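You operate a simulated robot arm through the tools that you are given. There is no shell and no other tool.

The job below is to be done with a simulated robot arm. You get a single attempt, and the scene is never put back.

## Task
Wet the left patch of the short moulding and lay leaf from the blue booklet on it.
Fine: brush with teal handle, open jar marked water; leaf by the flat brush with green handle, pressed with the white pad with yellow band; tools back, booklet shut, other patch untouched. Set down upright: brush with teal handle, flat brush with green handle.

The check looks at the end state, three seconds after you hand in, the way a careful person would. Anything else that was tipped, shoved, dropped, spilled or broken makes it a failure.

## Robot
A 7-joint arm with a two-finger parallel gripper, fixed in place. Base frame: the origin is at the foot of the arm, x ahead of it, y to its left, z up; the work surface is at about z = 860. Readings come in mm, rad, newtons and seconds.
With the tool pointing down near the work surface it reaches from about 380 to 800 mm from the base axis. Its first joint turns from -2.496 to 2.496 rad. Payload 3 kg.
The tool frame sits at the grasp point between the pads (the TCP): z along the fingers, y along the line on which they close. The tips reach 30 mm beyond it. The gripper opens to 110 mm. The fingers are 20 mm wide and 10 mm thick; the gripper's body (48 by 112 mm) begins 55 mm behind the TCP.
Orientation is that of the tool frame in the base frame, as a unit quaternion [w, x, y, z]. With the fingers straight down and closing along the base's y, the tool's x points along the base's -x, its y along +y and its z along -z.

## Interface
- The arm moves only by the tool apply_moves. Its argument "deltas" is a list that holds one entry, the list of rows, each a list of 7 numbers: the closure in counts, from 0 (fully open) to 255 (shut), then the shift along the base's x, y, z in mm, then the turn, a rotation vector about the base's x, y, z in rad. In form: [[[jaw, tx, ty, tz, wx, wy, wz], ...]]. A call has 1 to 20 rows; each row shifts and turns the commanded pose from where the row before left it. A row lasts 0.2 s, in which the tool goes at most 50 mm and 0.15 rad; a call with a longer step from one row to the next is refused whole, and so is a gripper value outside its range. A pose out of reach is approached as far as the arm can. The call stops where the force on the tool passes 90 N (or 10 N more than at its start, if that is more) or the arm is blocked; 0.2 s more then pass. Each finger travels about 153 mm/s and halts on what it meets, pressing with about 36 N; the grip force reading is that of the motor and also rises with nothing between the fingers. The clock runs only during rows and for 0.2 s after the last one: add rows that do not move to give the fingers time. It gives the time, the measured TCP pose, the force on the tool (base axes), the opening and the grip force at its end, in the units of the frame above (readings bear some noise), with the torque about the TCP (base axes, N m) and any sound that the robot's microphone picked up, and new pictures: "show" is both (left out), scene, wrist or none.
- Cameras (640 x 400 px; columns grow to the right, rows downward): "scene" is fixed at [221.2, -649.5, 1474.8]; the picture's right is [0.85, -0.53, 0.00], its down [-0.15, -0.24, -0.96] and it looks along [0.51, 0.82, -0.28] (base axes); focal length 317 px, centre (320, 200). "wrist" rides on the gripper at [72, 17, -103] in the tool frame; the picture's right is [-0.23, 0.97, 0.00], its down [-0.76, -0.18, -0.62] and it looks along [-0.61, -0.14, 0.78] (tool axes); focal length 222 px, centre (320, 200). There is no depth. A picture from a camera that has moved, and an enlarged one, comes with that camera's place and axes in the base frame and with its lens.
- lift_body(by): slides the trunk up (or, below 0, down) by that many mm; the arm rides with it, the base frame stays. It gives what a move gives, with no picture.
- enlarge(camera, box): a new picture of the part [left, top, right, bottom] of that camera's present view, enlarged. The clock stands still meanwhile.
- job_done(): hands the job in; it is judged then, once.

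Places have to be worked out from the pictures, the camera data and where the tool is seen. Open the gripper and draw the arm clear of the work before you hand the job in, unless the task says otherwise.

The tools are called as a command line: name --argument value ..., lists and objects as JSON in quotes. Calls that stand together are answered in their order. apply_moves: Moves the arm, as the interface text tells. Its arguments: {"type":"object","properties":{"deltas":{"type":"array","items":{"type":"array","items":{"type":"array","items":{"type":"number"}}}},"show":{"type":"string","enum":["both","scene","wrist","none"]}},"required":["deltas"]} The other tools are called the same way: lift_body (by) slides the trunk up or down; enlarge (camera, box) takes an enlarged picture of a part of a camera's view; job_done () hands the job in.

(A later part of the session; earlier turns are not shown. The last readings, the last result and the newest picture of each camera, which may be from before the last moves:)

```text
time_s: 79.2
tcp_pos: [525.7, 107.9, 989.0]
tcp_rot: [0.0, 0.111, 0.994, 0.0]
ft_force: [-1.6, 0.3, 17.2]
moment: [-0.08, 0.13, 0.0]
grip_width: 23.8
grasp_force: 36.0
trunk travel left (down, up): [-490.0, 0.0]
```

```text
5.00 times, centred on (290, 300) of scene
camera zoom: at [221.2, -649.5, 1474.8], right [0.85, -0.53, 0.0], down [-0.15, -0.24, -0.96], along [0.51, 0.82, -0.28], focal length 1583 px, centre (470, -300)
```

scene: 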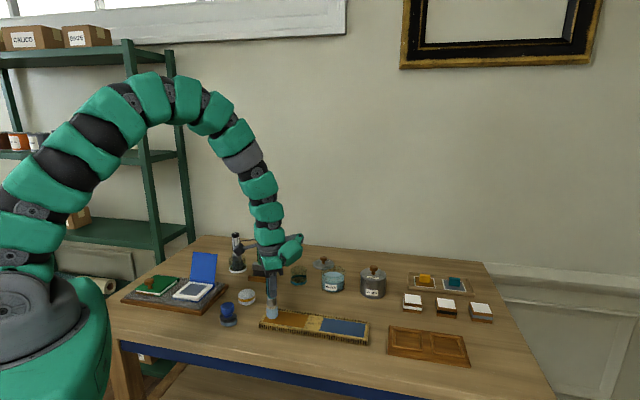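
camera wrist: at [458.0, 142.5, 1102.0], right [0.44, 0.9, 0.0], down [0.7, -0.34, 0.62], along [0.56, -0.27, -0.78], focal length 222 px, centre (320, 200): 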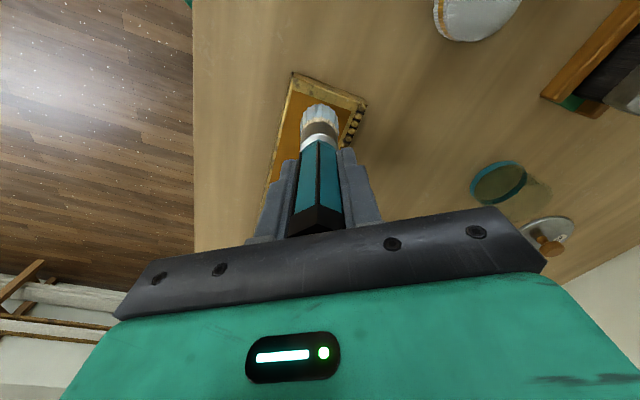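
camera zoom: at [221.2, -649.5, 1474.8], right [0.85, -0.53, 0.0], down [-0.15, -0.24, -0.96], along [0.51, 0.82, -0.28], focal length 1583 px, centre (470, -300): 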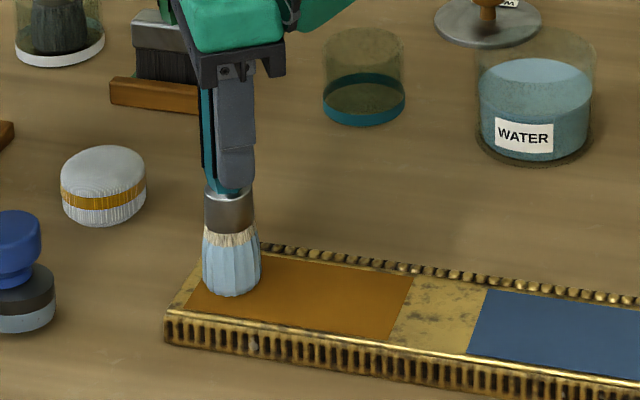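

Light contact (17 N). I ease off half a millimetre and make a first short stroke along the patch to check wetting and that the moulding doesn't shift.

apply_moves --deltas '[[[215, 0, 0, 0.5, 0, 0, 0], [215, 7, -7, 0, 0, 0, 0], [215, 7, -7, 0, 0, 0, 0], [215, 0, 0, 0, 0, 0, 0]]]' --show "scene"

enlarge --camera "scene" --box '[240, 260, 340, 340]'

```text
time_s: 80.2
tcp_pos: [540.9, 93.4, 988.7]
tcp_rot: [0.001, 0.112, 0.994, 0.0]
ft_force: [-1.2, 6.1, 21.5]
moment: [0.56, 0.09, 0.0]
grip_width: 23.7
grasp_force: 35.8
trunk travel left (down, up): [-490.0, 0.0]
```

scene: 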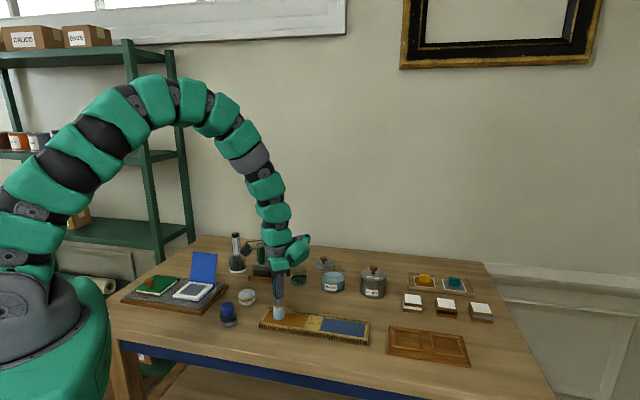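

```text
5.00 times, centred on (290, 300) of scene
camera zoom: at [221.2, -649.5, 1474.8], right [0.85, -0.53, 0.0], down [-0.15, -0.24, -0.96], along [0.51, 0.82, -0.28], focal length 1583 px, centre (470, -300)
```

zoom: 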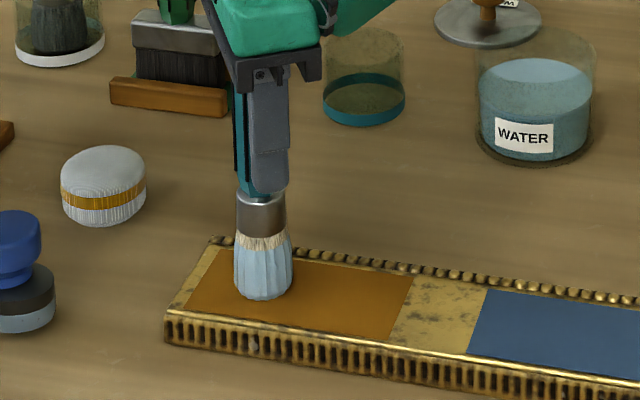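

The moulding stays put. I lighten the contact a bit and continue the stroke to the right end of the left patch.

apply_moves --deltas '[[[215, 0, 0, 0.7, 0, 0, 0], [215, 8, -8, 0, 0, 0, 0], [215, 8, -8, 0, 0, 0, 0], [215, 8, -8, 0, 0, 0, 0], [215, 8, -8, 0, 0, 0, 0], [215, 8, -8, 0, 0, 0, 0], [215, 8, -8, 0, 0, 0, 0], [215, 0, 0, 0, 0, 0, 0]]]' --show "scene"

enlarge --camera "scene" --box '[240, 260, 340, 340]'

```text
time_s: 82.0
tcp_pos: [588.0, 44.2, 987.7]
tcp_rot: [-0.001, 0.11, 0.994, 0.0]
ft_force: [-1.4, 0.1, 11.3]
moment: [0.09, 0.08, 0.01]
grip_width: 23.9
grasp_force: 36.0
trunk travel left (down, up): [-490.0, 0.0]
```

scene: 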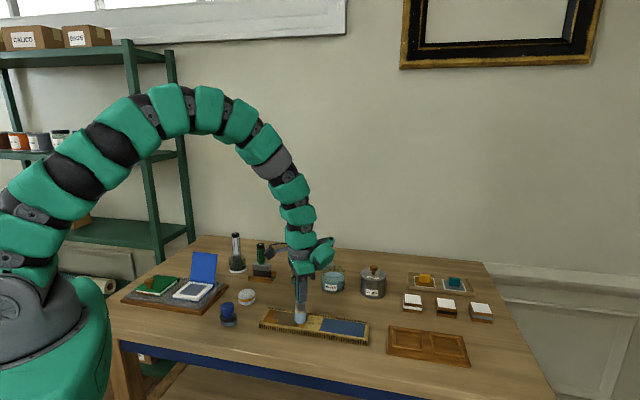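

```text
5.00 times, centred on (290, 300) of scene
camera zoom: at [221.2, -649.5, 1474.8], right [0.85, -0.53, 0.0], down [-0.15, -0.24, -0.96], along [0.51, 0.82, -0.28], focal length 1583 px, centre (470, -300)
```

zoom: 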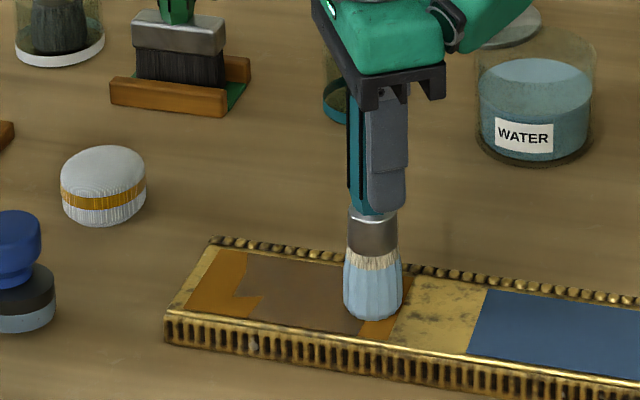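

The wetting shows clearly as a darker area. I continue with a second stroke nearer the front edge, back toward the left end.

apply_moves --deltas '[[[215, -7.1, -7.1, 0, 0, 0, 0], [215, 1, -1, 0, 0, 0, 0], [215, -7, 7, 0, 0, 0, 0], [215, -7, 7, 0, 0, 0, 0], [215, -7, 7, 0, 0, 0, 0], [215, -7, 7, 0, 0, 0, 0], [215, -7, 7, 0, 0, 0, 0], [215, -7, 7, 0, 0, 0, 0], [215, -7, 7, 0, 0, 0, 0], [215, -7, 7, 0, 0, 0, 0], [215, -7, 7, 0, 0, 0, 0], [215, -5.5, 5.5, 0, 0, 0, 0], [215, 0, 0, 0, 0, 0, 0]]]' --show "scene"

enlarge --camera "scene" --box '[240, 260, 340, 340]'

```text
time_s: 84.8
tcp_pos: [513.4, 106.1, 988.5]
tcp_rot: [-0.001, 0.111, 0.994, 0.0]
ft_force: [0.4, 0.8, 1.5]
moment: [0.05, -0.13, 0.05]
grip_width: 23.8
grasp_force: 36.1
trunk travel left (down, up): [-490.0, 0.0]
```

scene: 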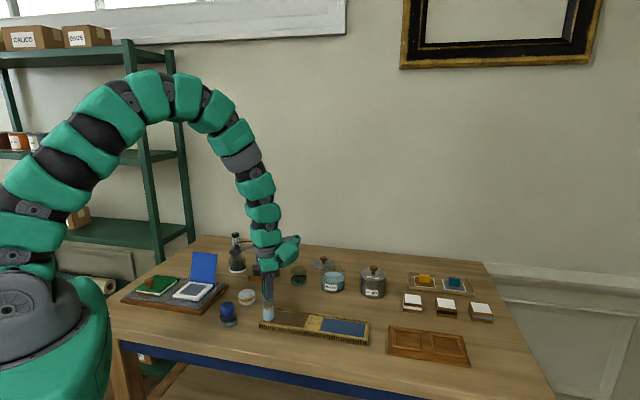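

```text
5.00 times, centred on (290, 300) of scene
camera zoom: at [221.2, -649.5, 1474.8], right [0.85, -0.53, 0.0], down [-0.15, -0.24, -0.96], along [0.51, 0.82, -0.28], focal length 1583 px, centre (470, -300)
```

zoom: 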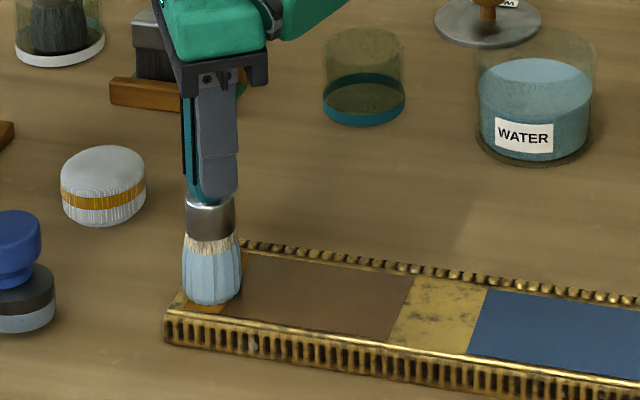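

Almost the whole patch is wet; only the left end strip remains. I make a short cross-stroke at the left end, then lift off.

apply_moves --deltas '[[[215, 0, 0, -0.6, 0, 0, 0], [215, -1.5, 1.5, 0, 0, 0, 0], [215, 5, 5, 0, 0, 0, 0], [215, 5, 5, 0, 0, 0, 0], [215, 5, 5, 0, 0, 0, 0], [215, 0, 0, 0, 0, 0, 0]]]' --show "scene"

enlarge --camera "scene" --box '[240, 260, 340, 340]'

```text
time_s: 86.2
tcp_pos: [527.8, 122.3, 988.4]
tcp_rot: [-0.002, 0.111, 0.994, 0.001]
ft_force: [0.2, 0.1, -0.7]
moment: [0.02, 0.01, 0.0]
grip_width: 23.7
grasp_force: 35.9
trunk travel left (down, up): [-490.0, 0.0]
```

scene: 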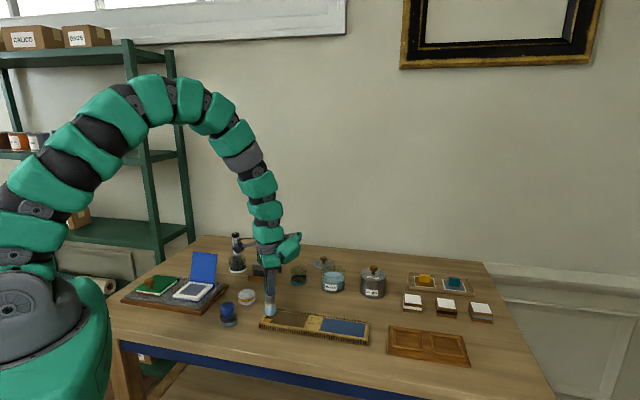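

```text
5.00 times, centred on (290, 300) of scene
camera zoom: at [221.2, -649.5, 1474.8], right [0.85, -0.53, 0.0], down [-0.15, -0.24, -0.96], along [0.51, 0.82, -0.28], focal length 1583 px, centre (470, -300)
```

zoom: 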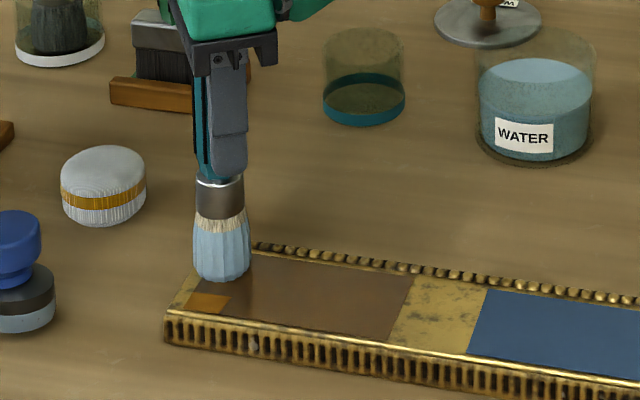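

A small front-left corner remains dry because contact was lost there. I go back and touch it with slightly lower height.

apply_moves --deltas '[[[215, -5.5, -5.5, -0.4, 0, 0, 0], [215, -5.5, -5.5, -0.4, 0, 0, 0], [215, -4.5, -4.5, 0, 0, 0, 0], [215, 0, 0, 0, 0, 0, 0]]]' --show "none"

```text
time_s: 87.2
tcp_pos: [513.6, 108.5, 987.7]
tcp_rot: [0.0, 0.11, 0.994, 0.001]
ft_force: [4.7, 1.5, 9.3]
moment: [0.11, -0.48, 0.05]
grip_width: 23.4
grasp_force: 36.2
trunk travel left (down, up): [-490.0, 0.0]
```

apply_moves --deltas '[[[215, -1.5, -1.5, 0, 0, 0, 0], [215, -1.5, 1.5, 0, 0, 0, 0], [215, 4, -4, 0, 0, 0, 0], [215, 0, 0, 3, 0, 0, 0], [215, 0, 0, 20, 0, 0, 0], [215, 0, 0, 30, 0, 0, 0], [215, 0, 0, 30, 0, 0, 0]]]' --show "scene"

enlarge --camera "scene" --box '[240, 260, 340, 340]'

```text
time_s: 88.8
tcp_pos: [513.2, 104.2, 1072.5]
tcp_rot: [-0.001, 0.111, 0.994, 0.002]
ft_force: [-0.1, 0.0, -0.6]
moment: [0.0, -0.01, -0.04]
grip_width: 23.5
grasp_force: 36.4
trunk travel left (down, up): [-490.0, 0.0]
```

scene: 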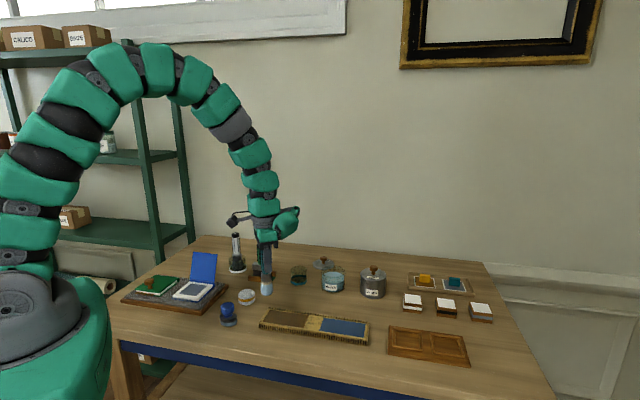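

```text
5.00 times, centred on (290, 300) of scene
camera zoom: at [221.2, -649.5, 1474.8], right [0.85, -0.53, 0.0], down [-0.15, -0.24, -0.96], along [0.51, 0.82, -0.28], focal length 1583 px, centre (470, -300)
```

zoom: 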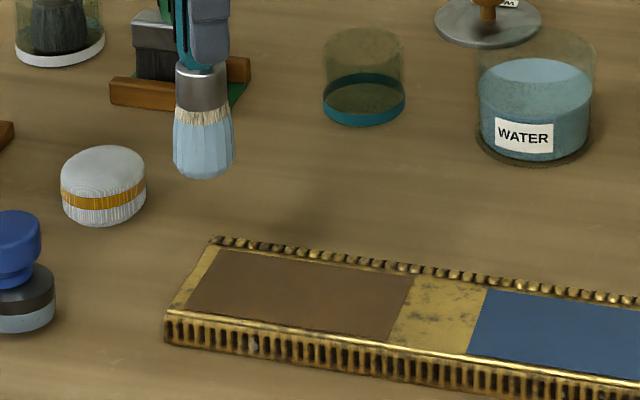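

The whole left patch is evenly wet, the blue patch untouched. I carry the brush back above its cup.

apply_moves --deltas '[[[215, 31.8, 28.5, 0, 0, 0, 0], [215, 31.8, 28.5, 0, 0, 0, 0], [215, 31.8, 28.5, 0, 0, 0, 0], [215, 31.8, 28.5, 0, 0, 0, 0], [215, 31.8, 28.5, 0, 0, 0, 0], [215, 31.8, 28.3, 0, 0, 0, 0], [215, 0, 0, 0, 0, 0, 0]]]' --show "both"

enlarge --camera "wrist" --box '[230, 60, 430, 240]'

enlarge --camera "scene" --box '[240, 200, 360, 300]'

```text
time_s: 90.5
tcp_pos: [706.0, 274.2, 1076.4]
tcp_rot: [-0.001, 0.11, 0.994, 0.001]
ft_force: [0.4, 1.4, -0.2]
moment: [0.01, 0.01, 0.01]
grip_width: 23.5
grasp_force: 36.1
trunk travel left (down, up): [-490.0, 0.0]
camera wrist: at [638.9, 306.8, 1179.3], right [0.44, 0.9, 0.0], down [0.7, -0.34, 0.62], along [0.56, -0.27, -0.78], focal length 222 px, centre (320, 200)
```

scene: 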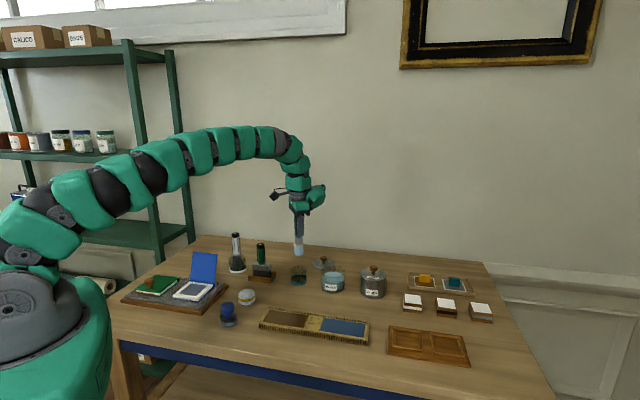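
wrist: 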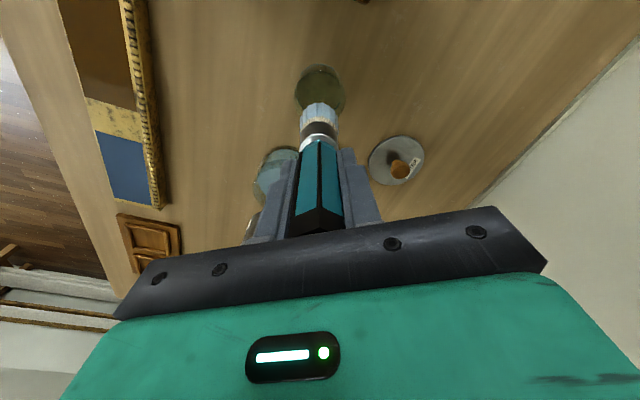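

```text
2.22 times, centred on (330, 150) of wrist
camera zoom: at [638.9, 306.8, 1179.3], right [0.44, 0.9, 0.0], down [0.7, -0.34, 0.62], along [0.56, -0.27, -0.78], focal length 494 px, centre (298, 311)
```

zoom: 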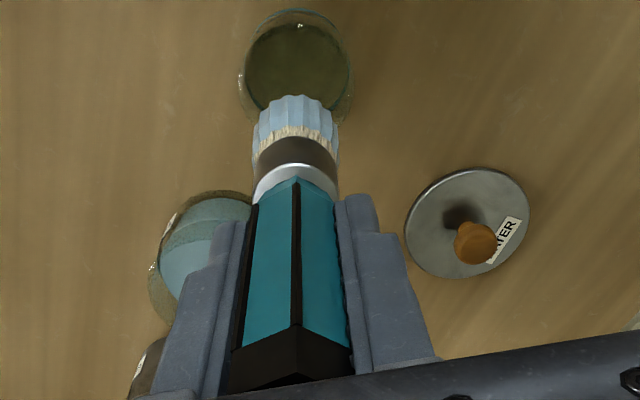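

```text
4.00 times, centred on (300, 250) of scene
camera zoom: at [221.2, -649.5, 1474.8], right [0.85, -0.53, 0.0], down [-0.15, -0.24, -0.96], along [0.51, 0.82, -0.28], focal length 1267 px, centre (400, 0)
```

zoom: 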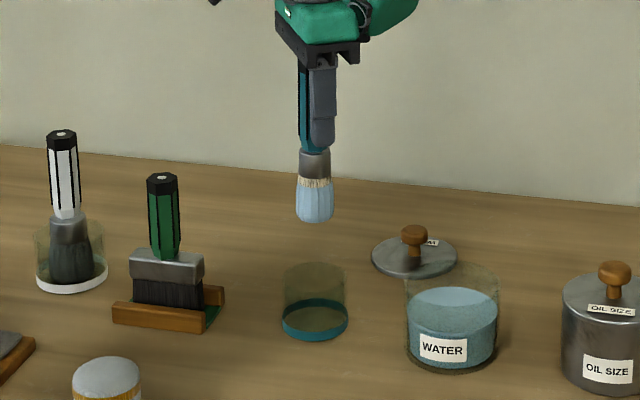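

The brush is nearly over its cup; I shift by (−2.4, +0.8) mm and lower it most of the way.

apply_moves --deltas '[[[215, -2.4, 0.8, -10, 0, 0, 0], [215, 0, 0, -20, 0, 0, 0], [215, 0, 0, -20, 0, 0, 0], [215, 0, 0, -20, 0, 0, 0], [215, 0, 0, -15, 0, 0, 0], [215, 0, 0, -10, 0, 0, 0], [215, 0, 0, 0, 0, 0, 0]]]' --show "both"

enlarge --camera "wrist" --box '[230, 60, 430, 240]'

enlarge --camera "scene" --box '[250, 210, 350, 300]'

```text
time_s: 92.0
tcp_pos: [699.7, 275.4, 975.0]
tcp_rot: [-0.001, 0.11, 0.994, 0.0]
ft_force: [0.3, 0.5, -1.1]
moment: [-0.05, -0.02, -0.03]
grip_width: 23.4
grasp_force: 36.4
trunk travel left (down, up): [-490.0, 0.0]
camera wrist: at [633.4, 307.9, 1079.0], right [0.44, 0.9, 0.0], down [0.71, -0.34, 0.62], along [0.56, -0.27, -0.78], focal length 222 px, centre (320, 200)
```

scene: 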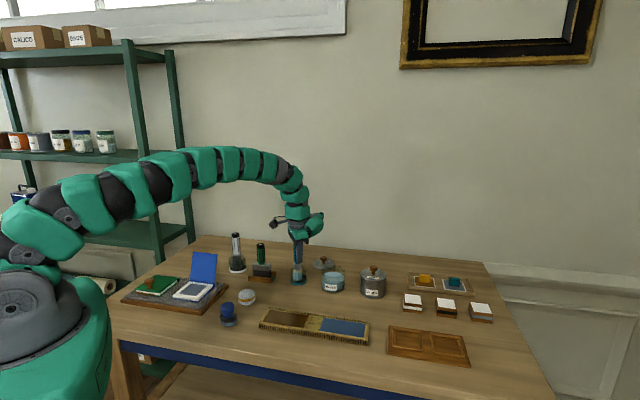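
wrist: 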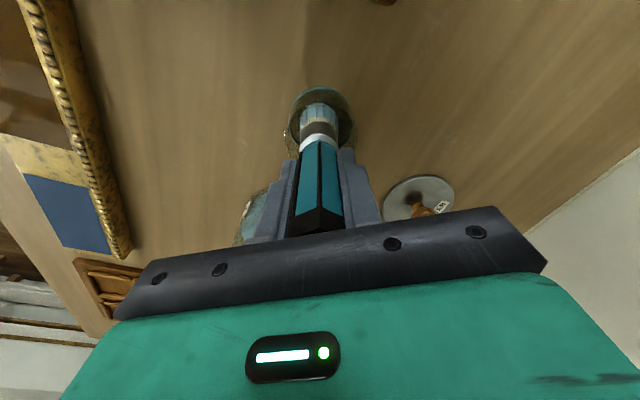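

```text
2.22 times, centred on (330, 150) of wrist
camera zoom: at [633.4, 307.9, 1079.0], right [0.44, 0.9, 0.0], down [0.71, -0.34, 0.62], along [0.56, -0.27, -0.78], focal length 494 px, centre (298, 311)
```

zoom: 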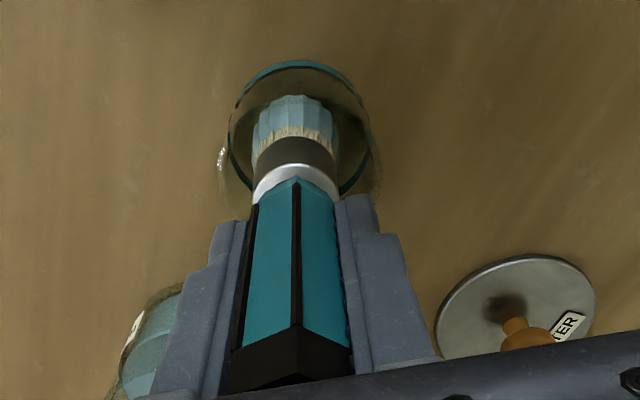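

```text
4.44 times, centred on (300, 255) of scene
camera zoom: at [221.2, -649.5, 1474.8], right [0.85, -0.53, 0.0], down [-0.15, -0.24, -0.96], along [0.51, 0.82, -0.28], focal length 1407 px, centre (409, -44)
```

zoom: 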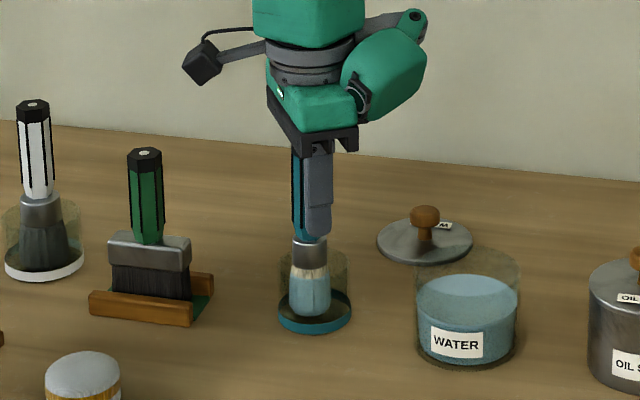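

The bristles are inside the cup, a few mm short of its centre and floor. I shift 3 mm and lower gently until contact.

apply_moves --deltas '[[[215, 3, -0.4, 0, 0, 0, 0], [215, 0, 0, -3, 0, 0, 0], [215, 0, 0, -2, 0, 0, 0], [215, 0, 0, 0, 0, 0, 0]]]' --show "none"

```text
time_s: 93.0
tcp_pos: [704.0, 273.6, 968.9]
tcp_rot: [-0.002, 0.111, 0.994, 0.0]
ft_force: [0.4, -0.4, -1.3]
moment: [-0.02, 0.01, -0.03]
grip_width: 23.5
grasp_force: 36.2
trunk travel left (down, up): [-490.0, 0.0]
```

apply_moves --deltas '[[[215, 0, 0, -2, 0, 0, 0], [215, 0, 0, 0, 0, 0, 0]]]' --show "none"

```text
time_s: 93.7
tcp_pos: [702.6, 273.0, 968.6]
tcp_rot: [-0.001, 0.11, 0.994, -0.001]
ft_force: [1.3, -1.0, 2.8]
moment: [-0.06, -0.1, 0.0]
grip_width: 23.7
grasp_force: 36.0
trunk travel left (down, up): [-490.0, 0.0]
```

Contact begins at about z=968. I look closely before releasing.

apply_moves --deltas '[[[215, 0, 0, -0.5, 0, 0, 0]]]' --show "both"

enlarge --camera "wrist" --box '[230, 60, 430, 240]'

enlarge --camera "scene" --box '[270, 230, 330, 290]'

```text
time_s: 94.0
tcp_pos: [703.1, 273.9, 968.8]
tcp_rot: [-0.001, 0.111, 0.994, 0.0]
ft_force: [-2.7, 0.4, 7.9]
moment: [-0.01, 0.2, 0.01]
grip_width: 23.8
grasp_force: 35.7
trunk travel left (down, up): [-490.0, 0.0]
camera wrist: at [636.5, 306.7, 1071.9], right [0.44, 0.9, 0.0], down [0.7, -0.34, 0.62], along [0.56, -0.27, -0.78], focal length 222 px, centre (320, 200)
```

scene: 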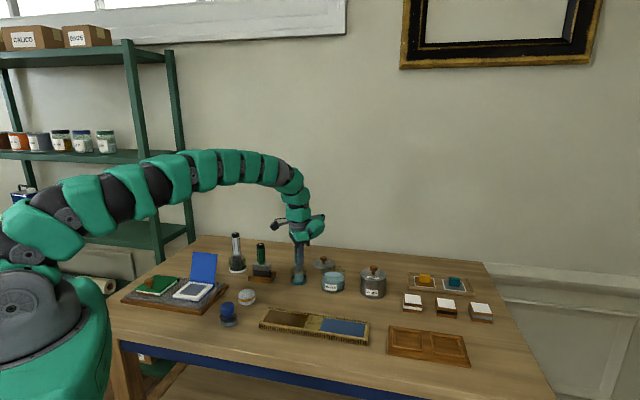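
wrist: 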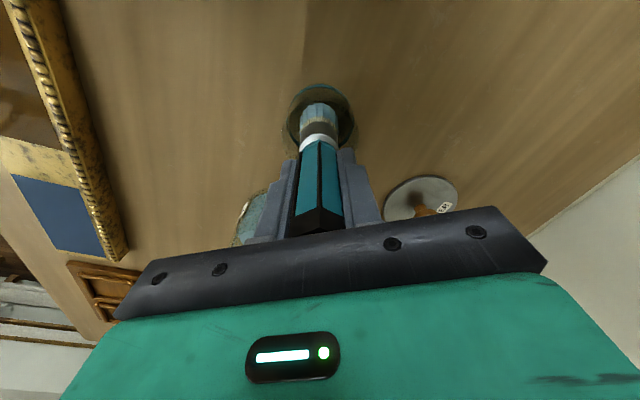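

```text
2.22 times, centred on (330, 150) of wrist
camera zoom: at [636.5, 306.7, 1071.9], right [0.44, 0.9, 0.0], down [0.7, -0.34, 0.62], along [0.56, -0.27, -0.78], focal length 494 px, centre (298, 311)
```

zoom: 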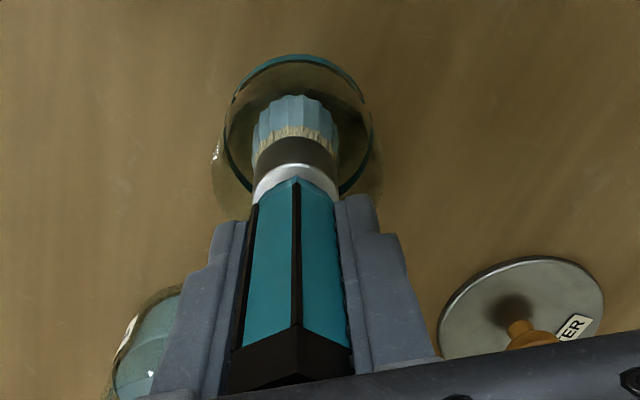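

```text
6.67 times, centred on (300, 260) of scene
camera zoom: at [221.2, -649.5, 1474.8], right [0.85, -0.53, 0.0], down [-0.15, -0.24, -0.96], along [0.51, 0.82, -0.28], focal length 2111 px, centre (453, -200)
```

zoom: 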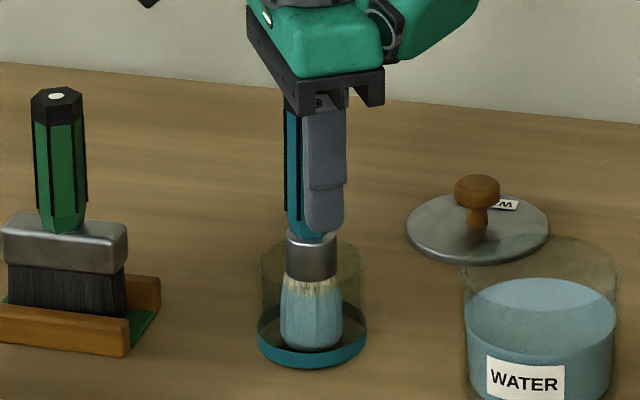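

The brush stands centred on the cup floor with about 8 N. I open the fingers and rise straight up.

apply_moves --deltas '[[[185, 0, 0, 0.3, 0, 0, 0], [160, 0, 0, 0, 0, 0, 0], [116, 0, 0, 0, 0, 0, 0], [116, 0, 0, 0, 0, 0, 0], [116, 0, 0, 15, 0, 0, 0], [116, 0, 0, 25, 0, 0, 0], [116, 0, 0, 30, 0, 0, 0], [116, 0, 0, 30, 0, 0, 0], [116, 0, 0, 20, 0, 0, 0]]]' --show "both"

enlarge --camera "scene" --box '[270, 230, 330, 290]'

enlarge --camera "scene" --box '[230, 270, 370, 350]'

```text
time_s: 96.0
tcp_pos: [704.5, 277.0, 1089.8]
tcp_rot: [-0.001, 0.11, 0.994, 0.0]
ft_force: [0.9, 0.5, -0.2]
moment: [0.03, 0.0, 0.01]
grip_width: 60.1
grasp_force: 0.0
trunk travel left (down, up): [-490.0, 0.0]
camera wrist: at [637.0, 309.5, 1192.6], right [0.44, 0.9, 0.0], down [0.7, -0.34, 0.62], along [0.56, -0.27, -0.78], focal length 222 px, centre (320, 200)
```

scene: 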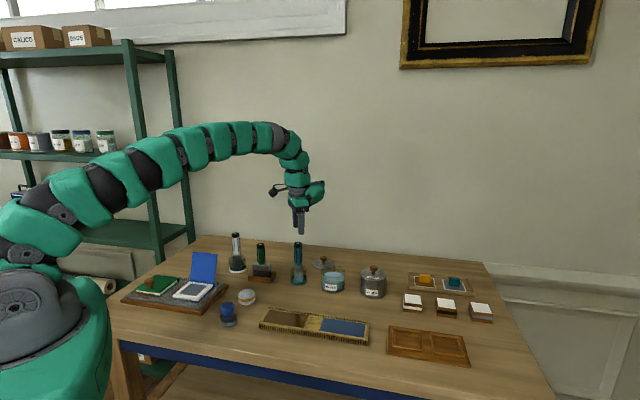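
wrist: 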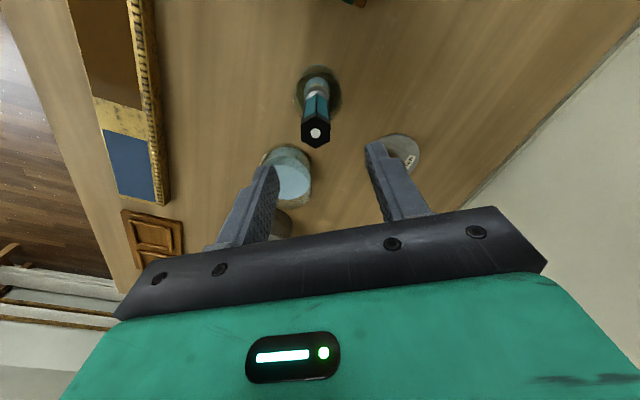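

```text
6.67 times, centred on (300, 260) of scene
camera zoom: at [221.2, -649.5, 1474.8], right [0.85, -0.53, 0.0], down [-0.15, -0.24, -0.96], along [0.51, 0.82, -0.28], focal length 2111 px, centre (453, -200)
```

zoom: 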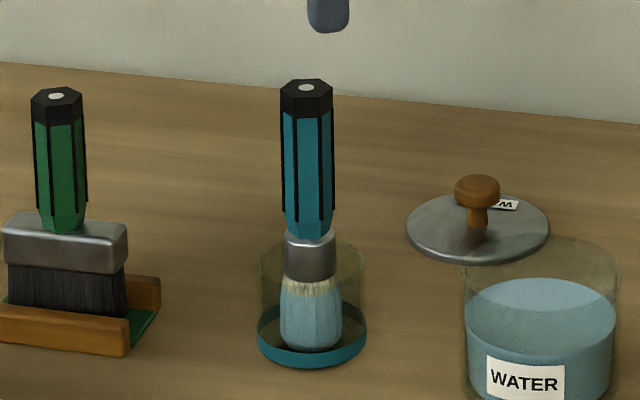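

```text
4.57 times, centred on (300, 310) of scene
camera zoom: at [221.2, -649.5, 1474.8], right [0.85, -0.53, 0.0], down [-0.15, -0.24, -0.96], along [0.51, 0.82, -0.28], focal length 1448 px, centre (411, -303)
```

zoom: 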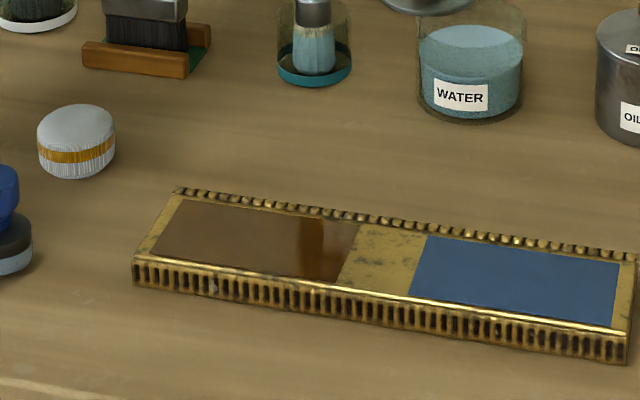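

The teal brush stands upright in its cup. The patch seems to begin drying in places, so I go promptly to the flat brush; the same yaw fits its hex handle.

apply_moves --deltas '[[[116, -36, 30, -8, 0, 0, 0], [116, -36, 30, -8, 0, 0, 0], [116, -36, 30, -12, 0, 0, 0]]]' --show "wrist"

enlarge --camera "wrist" --box '[230, 60, 430, 240]'

```text
time_s: 96.8
tcp_pos: [591.3, 363.4, 1061.4]
tcp_rot: [0.0, 0.111, 0.994, 0.0]
ft_force: [-0.2, -0.6, 0.0]
moment: [0.01, 0.0, -0.01]
grip_width: 60.3
grasp_force: 0.0
trunk travel left (down, up): [-490.0, 0.0]
camera wrist: at [525.6, 397.3, 1165.0], right [0.44, 0.9, 0.0], down [0.71, -0.34, 0.62], along [0.56, -0.27, -0.78], focal length 222 px, centre (320, 200)
```

wrist: 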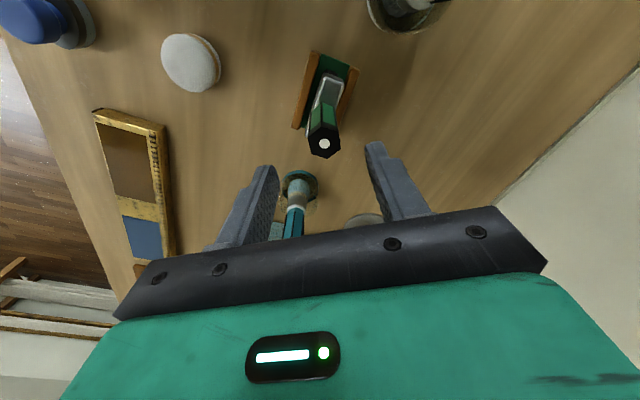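

```text
2.22 times, centred on (330, 150) of wrist
camera zoom: at [525.6, 397.3, 1165.0], right [0.44, 0.9, 0.0], down [0.71, -0.34, 0.62], along [0.56, -0.27, -0.78], focal length 494 px, centre (298, 311)
```

zoom: 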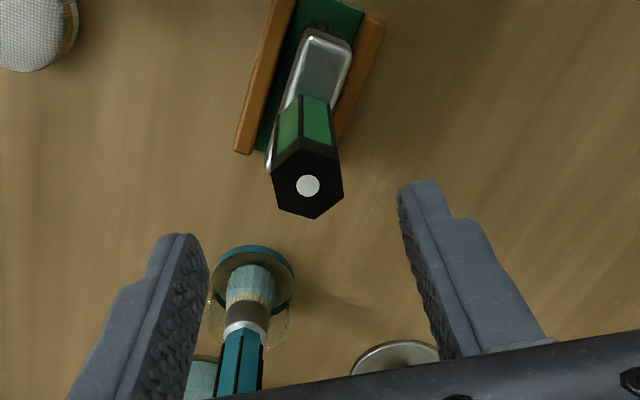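

apply_moves --deltas '[[[116, 0, 0, -15, 0, 0, 0]]]' --show "wrist"

enlarge --camera "wrist" --box '[230, 60, 430, 240]'

```text
time_s: 97.2
tcp_pos: [594.4, 366.3, 1045.3]
tcp_rot: [-0.002, 0.111, 0.994, 0.0]
ft_force: [0.0, 0.1, 0.1]
moment: [0.0, -0.01, 0.02]
grip_width: 59.9
grasp_force: 0.1
trunk travel left (down, up): [-490.0, 0.0]
camera wrist: at [527.7, 398.3, 1149.0], right [0.44, 0.9, 0.0], down [0.7, -0.34, 0.62], along [0.56, -0.27, -0.78], focal length 222 px, centre (320, 200)
```

wrist: 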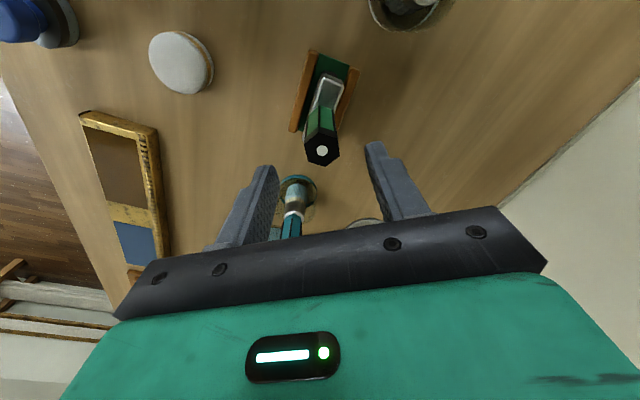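

```text
2.22 times, centred on (330, 150) of wrist
camera zoom: at [527.7, 398.3, 1149.0], right [0.44, 0.9, 0.0], down [0.7, -0.34, 0.62], along [0.56, -0.27, -0.78], focal length 494 px, centre (298, 311)
```

zoom: 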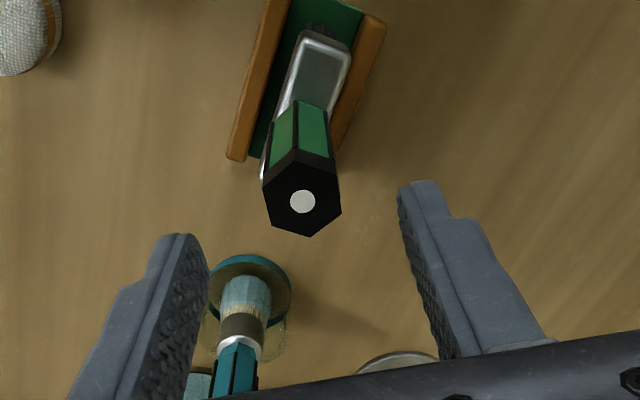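

Aligned within 1–2 mm. I descend around the flat brush's handle and close.

apply_moves --deltas '[[[116, 1.2, 0, -30, 0, 0, 0], [116, 0, 0, -30, 0, 0, 0], [116, 0, 0, -20, 0, 0, 0], [116, 0, 0, 0, 0, 0, 0], [175, 0, 0, 0, 0, 0, 0], [220, 0, 0, 0, 0, 0, 0]]]' --show "wrist"

enlarge --camera "wrist" --box '[230, 60, 430, 240]'

enlarge --camera "scene" --box '[230, 270, 370, 350]'

```text
time_s: 98.7
tcp_pos: [594.8, 363.2, 963.0]
tcp_rot: [-0.001, 0.112, 0.994, 0.0]
ft_force: [-0.3, 0.3, 0.3]
moment: [0.02, -0.01, 0.04]
grip_width: 23.7
grasp_force: 36.6
trunk travel left (down, up): [-490.0, 0.0]
camera wrist: at [528.4, 396.4, 1066.8], right [0.44, 0.9, 0.0], down [0.71, -0.34, 0.62], along [0.56, -0.27, -0.78], focal length 222 px, centre (320, 200)
```

wrist: 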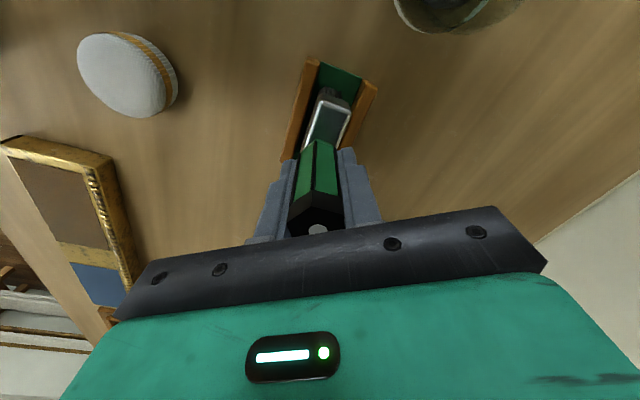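

```text
2.22 times, centred on (330, 150) of wrist
camera zoom: at [528.4, 396.4, 1066.8], right [0.44, 0.9, 0.0], down [0.71, -0.34, 0.62], along [0.56, -0.27, -0.78], focal length 494 px, centre (298, 311)
```

zoom: 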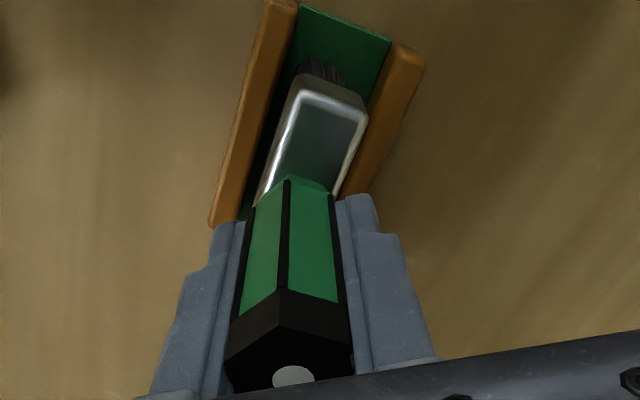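

```text
4.57 times, centred on (300, 310) of scene
camera zoom: at [221.2, -649.5, 1474.8], right [0.85, -0.53, 0.0], down [-0.15, -0.24, -0.96], along [0.51, 0.82, -0.28], focal length 1448 px, centre (411, -303)
```

zoom: 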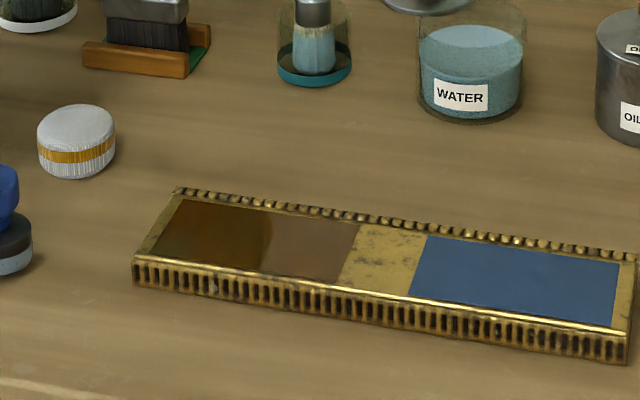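

The flat brush is held (23.7 mm). The colour change on the patch is just gloss; it is still wet. I lift the brush clear and carry it above the open cover's height to over the leaf.

apply_moves --deltas '[[[220, 0, 0, 12, 0, 0, 0], [220, 0, 0, 35, 0, 0, 0], [220, 0, 0, 50, 0, 0, 0], [220, 0, 0, 50, 0, 0, 0], [220, -48, 0, 0, 0, 0, 0], [220, -48, 0, 0, 0, 0, 0], [220, -48, 0, 0, 0, 0, 0], [220, -48, 0, 0, 0, 0, 0], [220, -48, 0, 0, 0, 0, 0], [220, 0, 0, 0, 0, 0, 0]]]' --show "both"

enlarge --camera "wrist" --box '[200, 40, 440, 240]'

enlarge --camera "scene" --box '[130, 200, 270, 320]'

```text
time_s: 100.8
tcp_pos: [354.8, 365.1, 1115.8]
tcp_rot: [0.0, 0.111, 0.994, 0.0]
ft_force: [-0.2, 0.3, -0.3]
moment: [-0.01, -0.02, -0.01]
grip_width: 24.0
grasp_force: 35.7
trunk travel left (down, up): [-490.0, 0.0]
camera wrist: at [287.9, 397.3, 1218.9], right [0.44, 0.9, 0.0], down [0.7, -0.34, 0.62], along [0.56, -0.27, -0.78], focal length 222 px, centre (320, 200)
```

scene: 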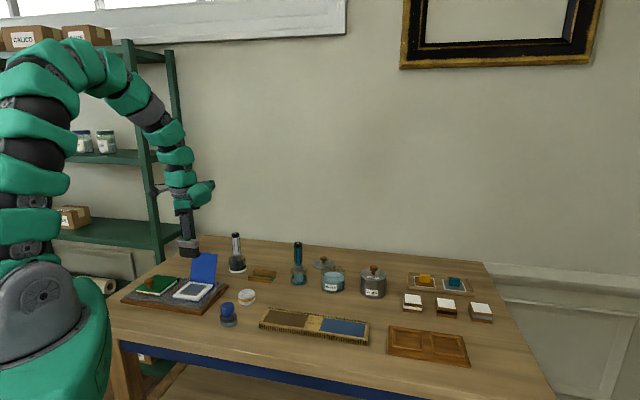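
wrist: 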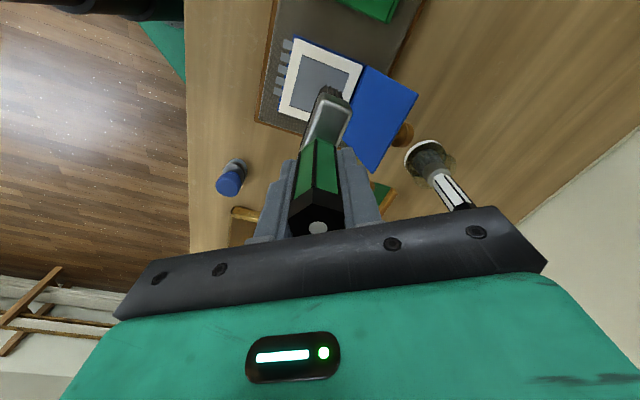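

```text
2.00 times, centred on (320, 140) of wrist
camera zoom: at [287.9, 397.3, 1218.9], right [0.44, 0.9, 0.0], down [0.7, -0.34, 0.62], along [0.56, -0.27, -0.78], focal length 444 px, centre (320, 320)
```

zoom: 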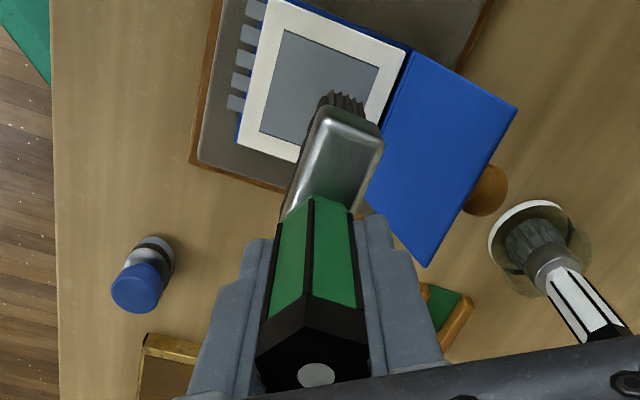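

```text
3.33 times, centred on (200, 260) of scene
camera zoom: at [221.2, -649.5, 1474.8], right [0.85, -0.53, 0.0], down [-0.15, -0.24, -0.96], along [0.51, 0.82, -0.28], focal length 1056 px, centre (720, 0)
```

zoom: 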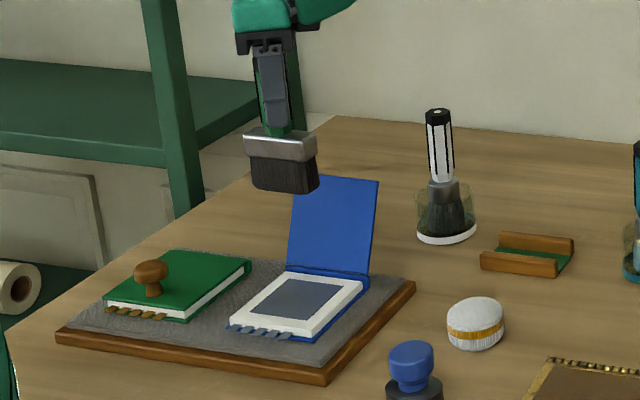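

The brush hovers above the leaf. I descend to about 12 mm above it and check alignment.

apply_moves --deltas '[[[220, -1.5, 0.5, -40, 0, 0, 0], [220, 0, 0, -40, 0, 0, 0], [220, 0, 0, -32, 0, 0, 0], [220, 0, 0, 0, 0, 0, 0]]]' --show "both"

enlarge --camera "wrist" --box '[200, 40, 440, 240]'

enlarge --camera "scene" --box '[130, 230, 250, 320]'

```text
time_s: 101.8
tcp_pos: [351.5, 362.6, 1000.5]
tcp_rot: [-0.001, 0.111, 0.994, -0.001]
ft_force: [-0.1, 1.2, -0.3]
moment: [0.0, 0.03, 0.02]
grip_width: 23.7
grasp_force: 35.9
trunk travel left (down, up): [-490.0, 0.0]
camera wrist: at [285.8, 395.2, 1103.6], right [0.44, 0.9, 0.0], down [0.71, -0.34, 0.62], along [0.56, -0.27, -0.78], focal length 222 px, centre (320, 200)
```

scene: 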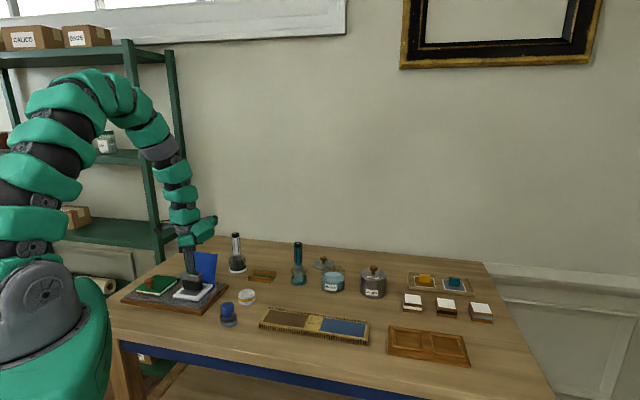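
wrist: 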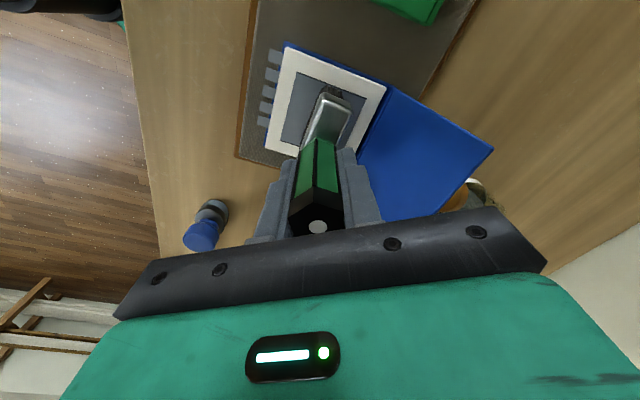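

```text
2.00 times, centred on (320, 140) of wrist
camera zoom: at [285.8, 395.2, 1103.6], right [0.44, 0.9, 0.0], down [0.71, -0.34, 0.62], along [0.56, -0.27, -0.78], focal length 444 px, centre (320, 320)
```

zoom: 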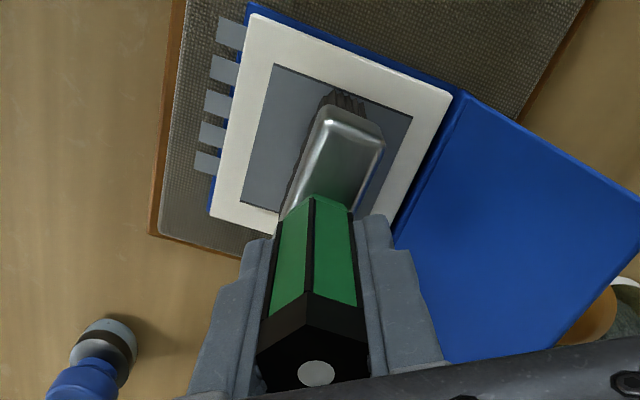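

```text
4.44 times, centred on (190, 275) of scene
camera zoom: at [221.2, -649.5, 1474.8], right [0.85, -0.53, 0.0], down [-0.15, -0.24, -0.96], along [0.51, 0.82, -0.28], focal length 1407 px, centre (898, -133)
```

zoom: 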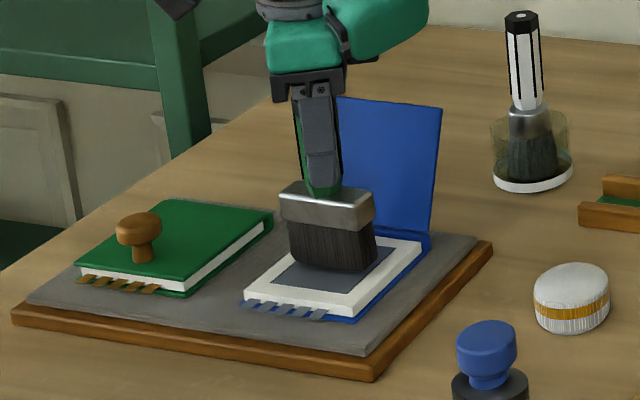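

The brush is centred over the leaf with roughly 6–7 mm to go. I lower in small steps, watching the force.

apply_moves --deltas '[[[220, 0, 0, -3, 0, 0, 0], [220, 0, 0, -2, 0, 0, 0]]]' --show "none"

```text
time_s: 102.5
tcp_pos: [354.6, 364.1, 996.7]
tcp_rot: [-0.001, 0.111, 0.994, 0.0]
ft_force: [-0.7, -2.3, 8.4]
moment: [-0.24, 0.46, 0.12]
grip_width: 23.7
grasp_force: 35.8
trunk travel left (down, up): [-490.0, 0.0]
```

Contact at 8 N. I hold briefly and lift, to see whether the leaf comes with the brush.

apply_moves --deltas '[[[220, 0, 0, 0, 0, 0, 0], [220, 0, 0, 5, 0, 0, 0], [220, 0, 0, 12, 0, 0, 0], [220, 0, 0, 15, 0, 0, 0]]]' --show "both"

enlarge --camera "scene" --box '[130, 230, 250, 320]'

enlarge --camera "wrist" --box '[200, 40, 440, 240]'

```text
time_s: 103.5
tcp_pos: [355.0, 366.6, 1026.8]
tcp_rot: [0.0, 0.111, 0.994, 0.0]
ft_force: [0.2, 0.1, -0.2]
moment: [0.01, -0.03, 0.03]
grip_width: 24.0
grasp_force: 36.2
trunk travel left (down, up): [-490.0, 0.0]
camera wrist: at [288.6, 398.7, 1130.7], right [0.44, 0.9, 0.0], down [0.7, -0.34, 0.62], along [0.56, -0.27, -0.78], focal length 222 px, centre (320, 200)
```

scene: 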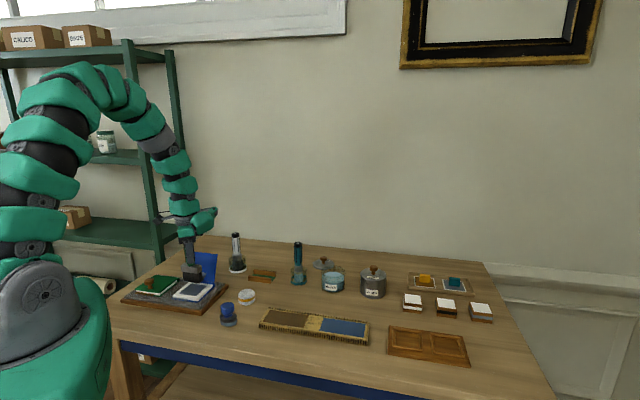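
wrist: 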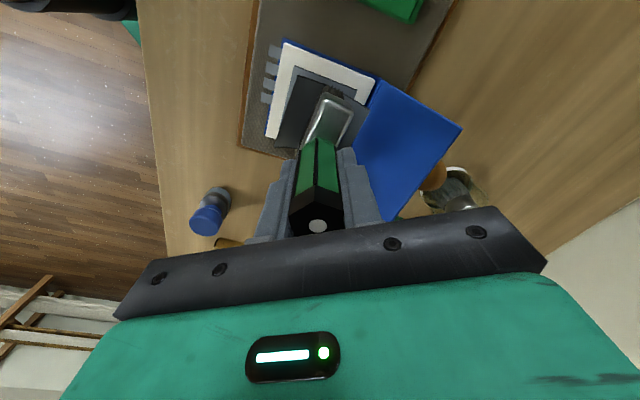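

```text
4.44 times, centred on (190, 275) of scene
camera zoom: at [221.2, -649.5, 1474.8], right [0.85, -0.53, 0.0], down [-0.15, -0.24, -0.96], along [0.51, 0.82, -0.28], focal length 1407 px, centre (898, -133)
```

zoom: 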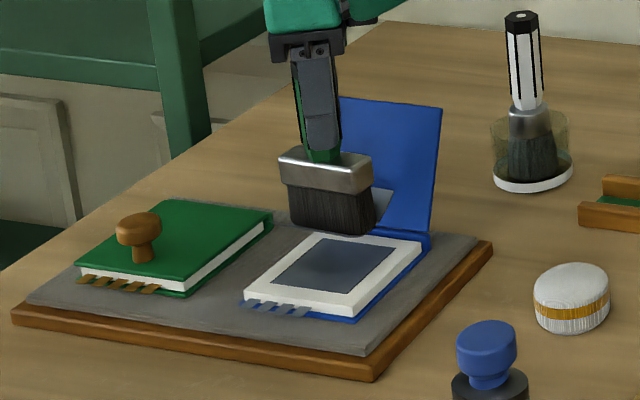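

```text
2.00 times, centred on (320, 140) of wrist
camera zoom: at [288.6, 398.7, 1130.7], right [0.44, 0.9, 0.0], down [0.7, -0.34, 0.62], along [0.56, -0.27, -0.78], focal length 444 px, centre (320, 320)
```

zoom: 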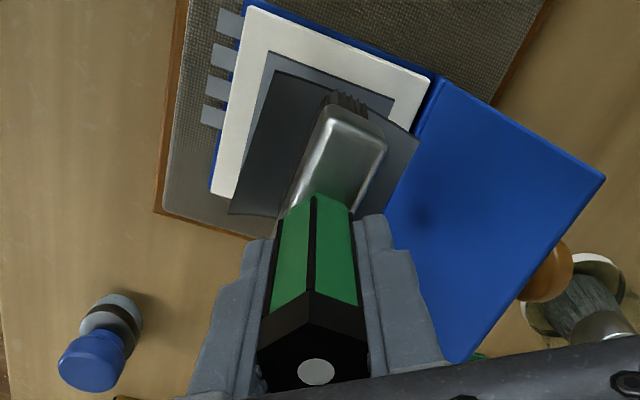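

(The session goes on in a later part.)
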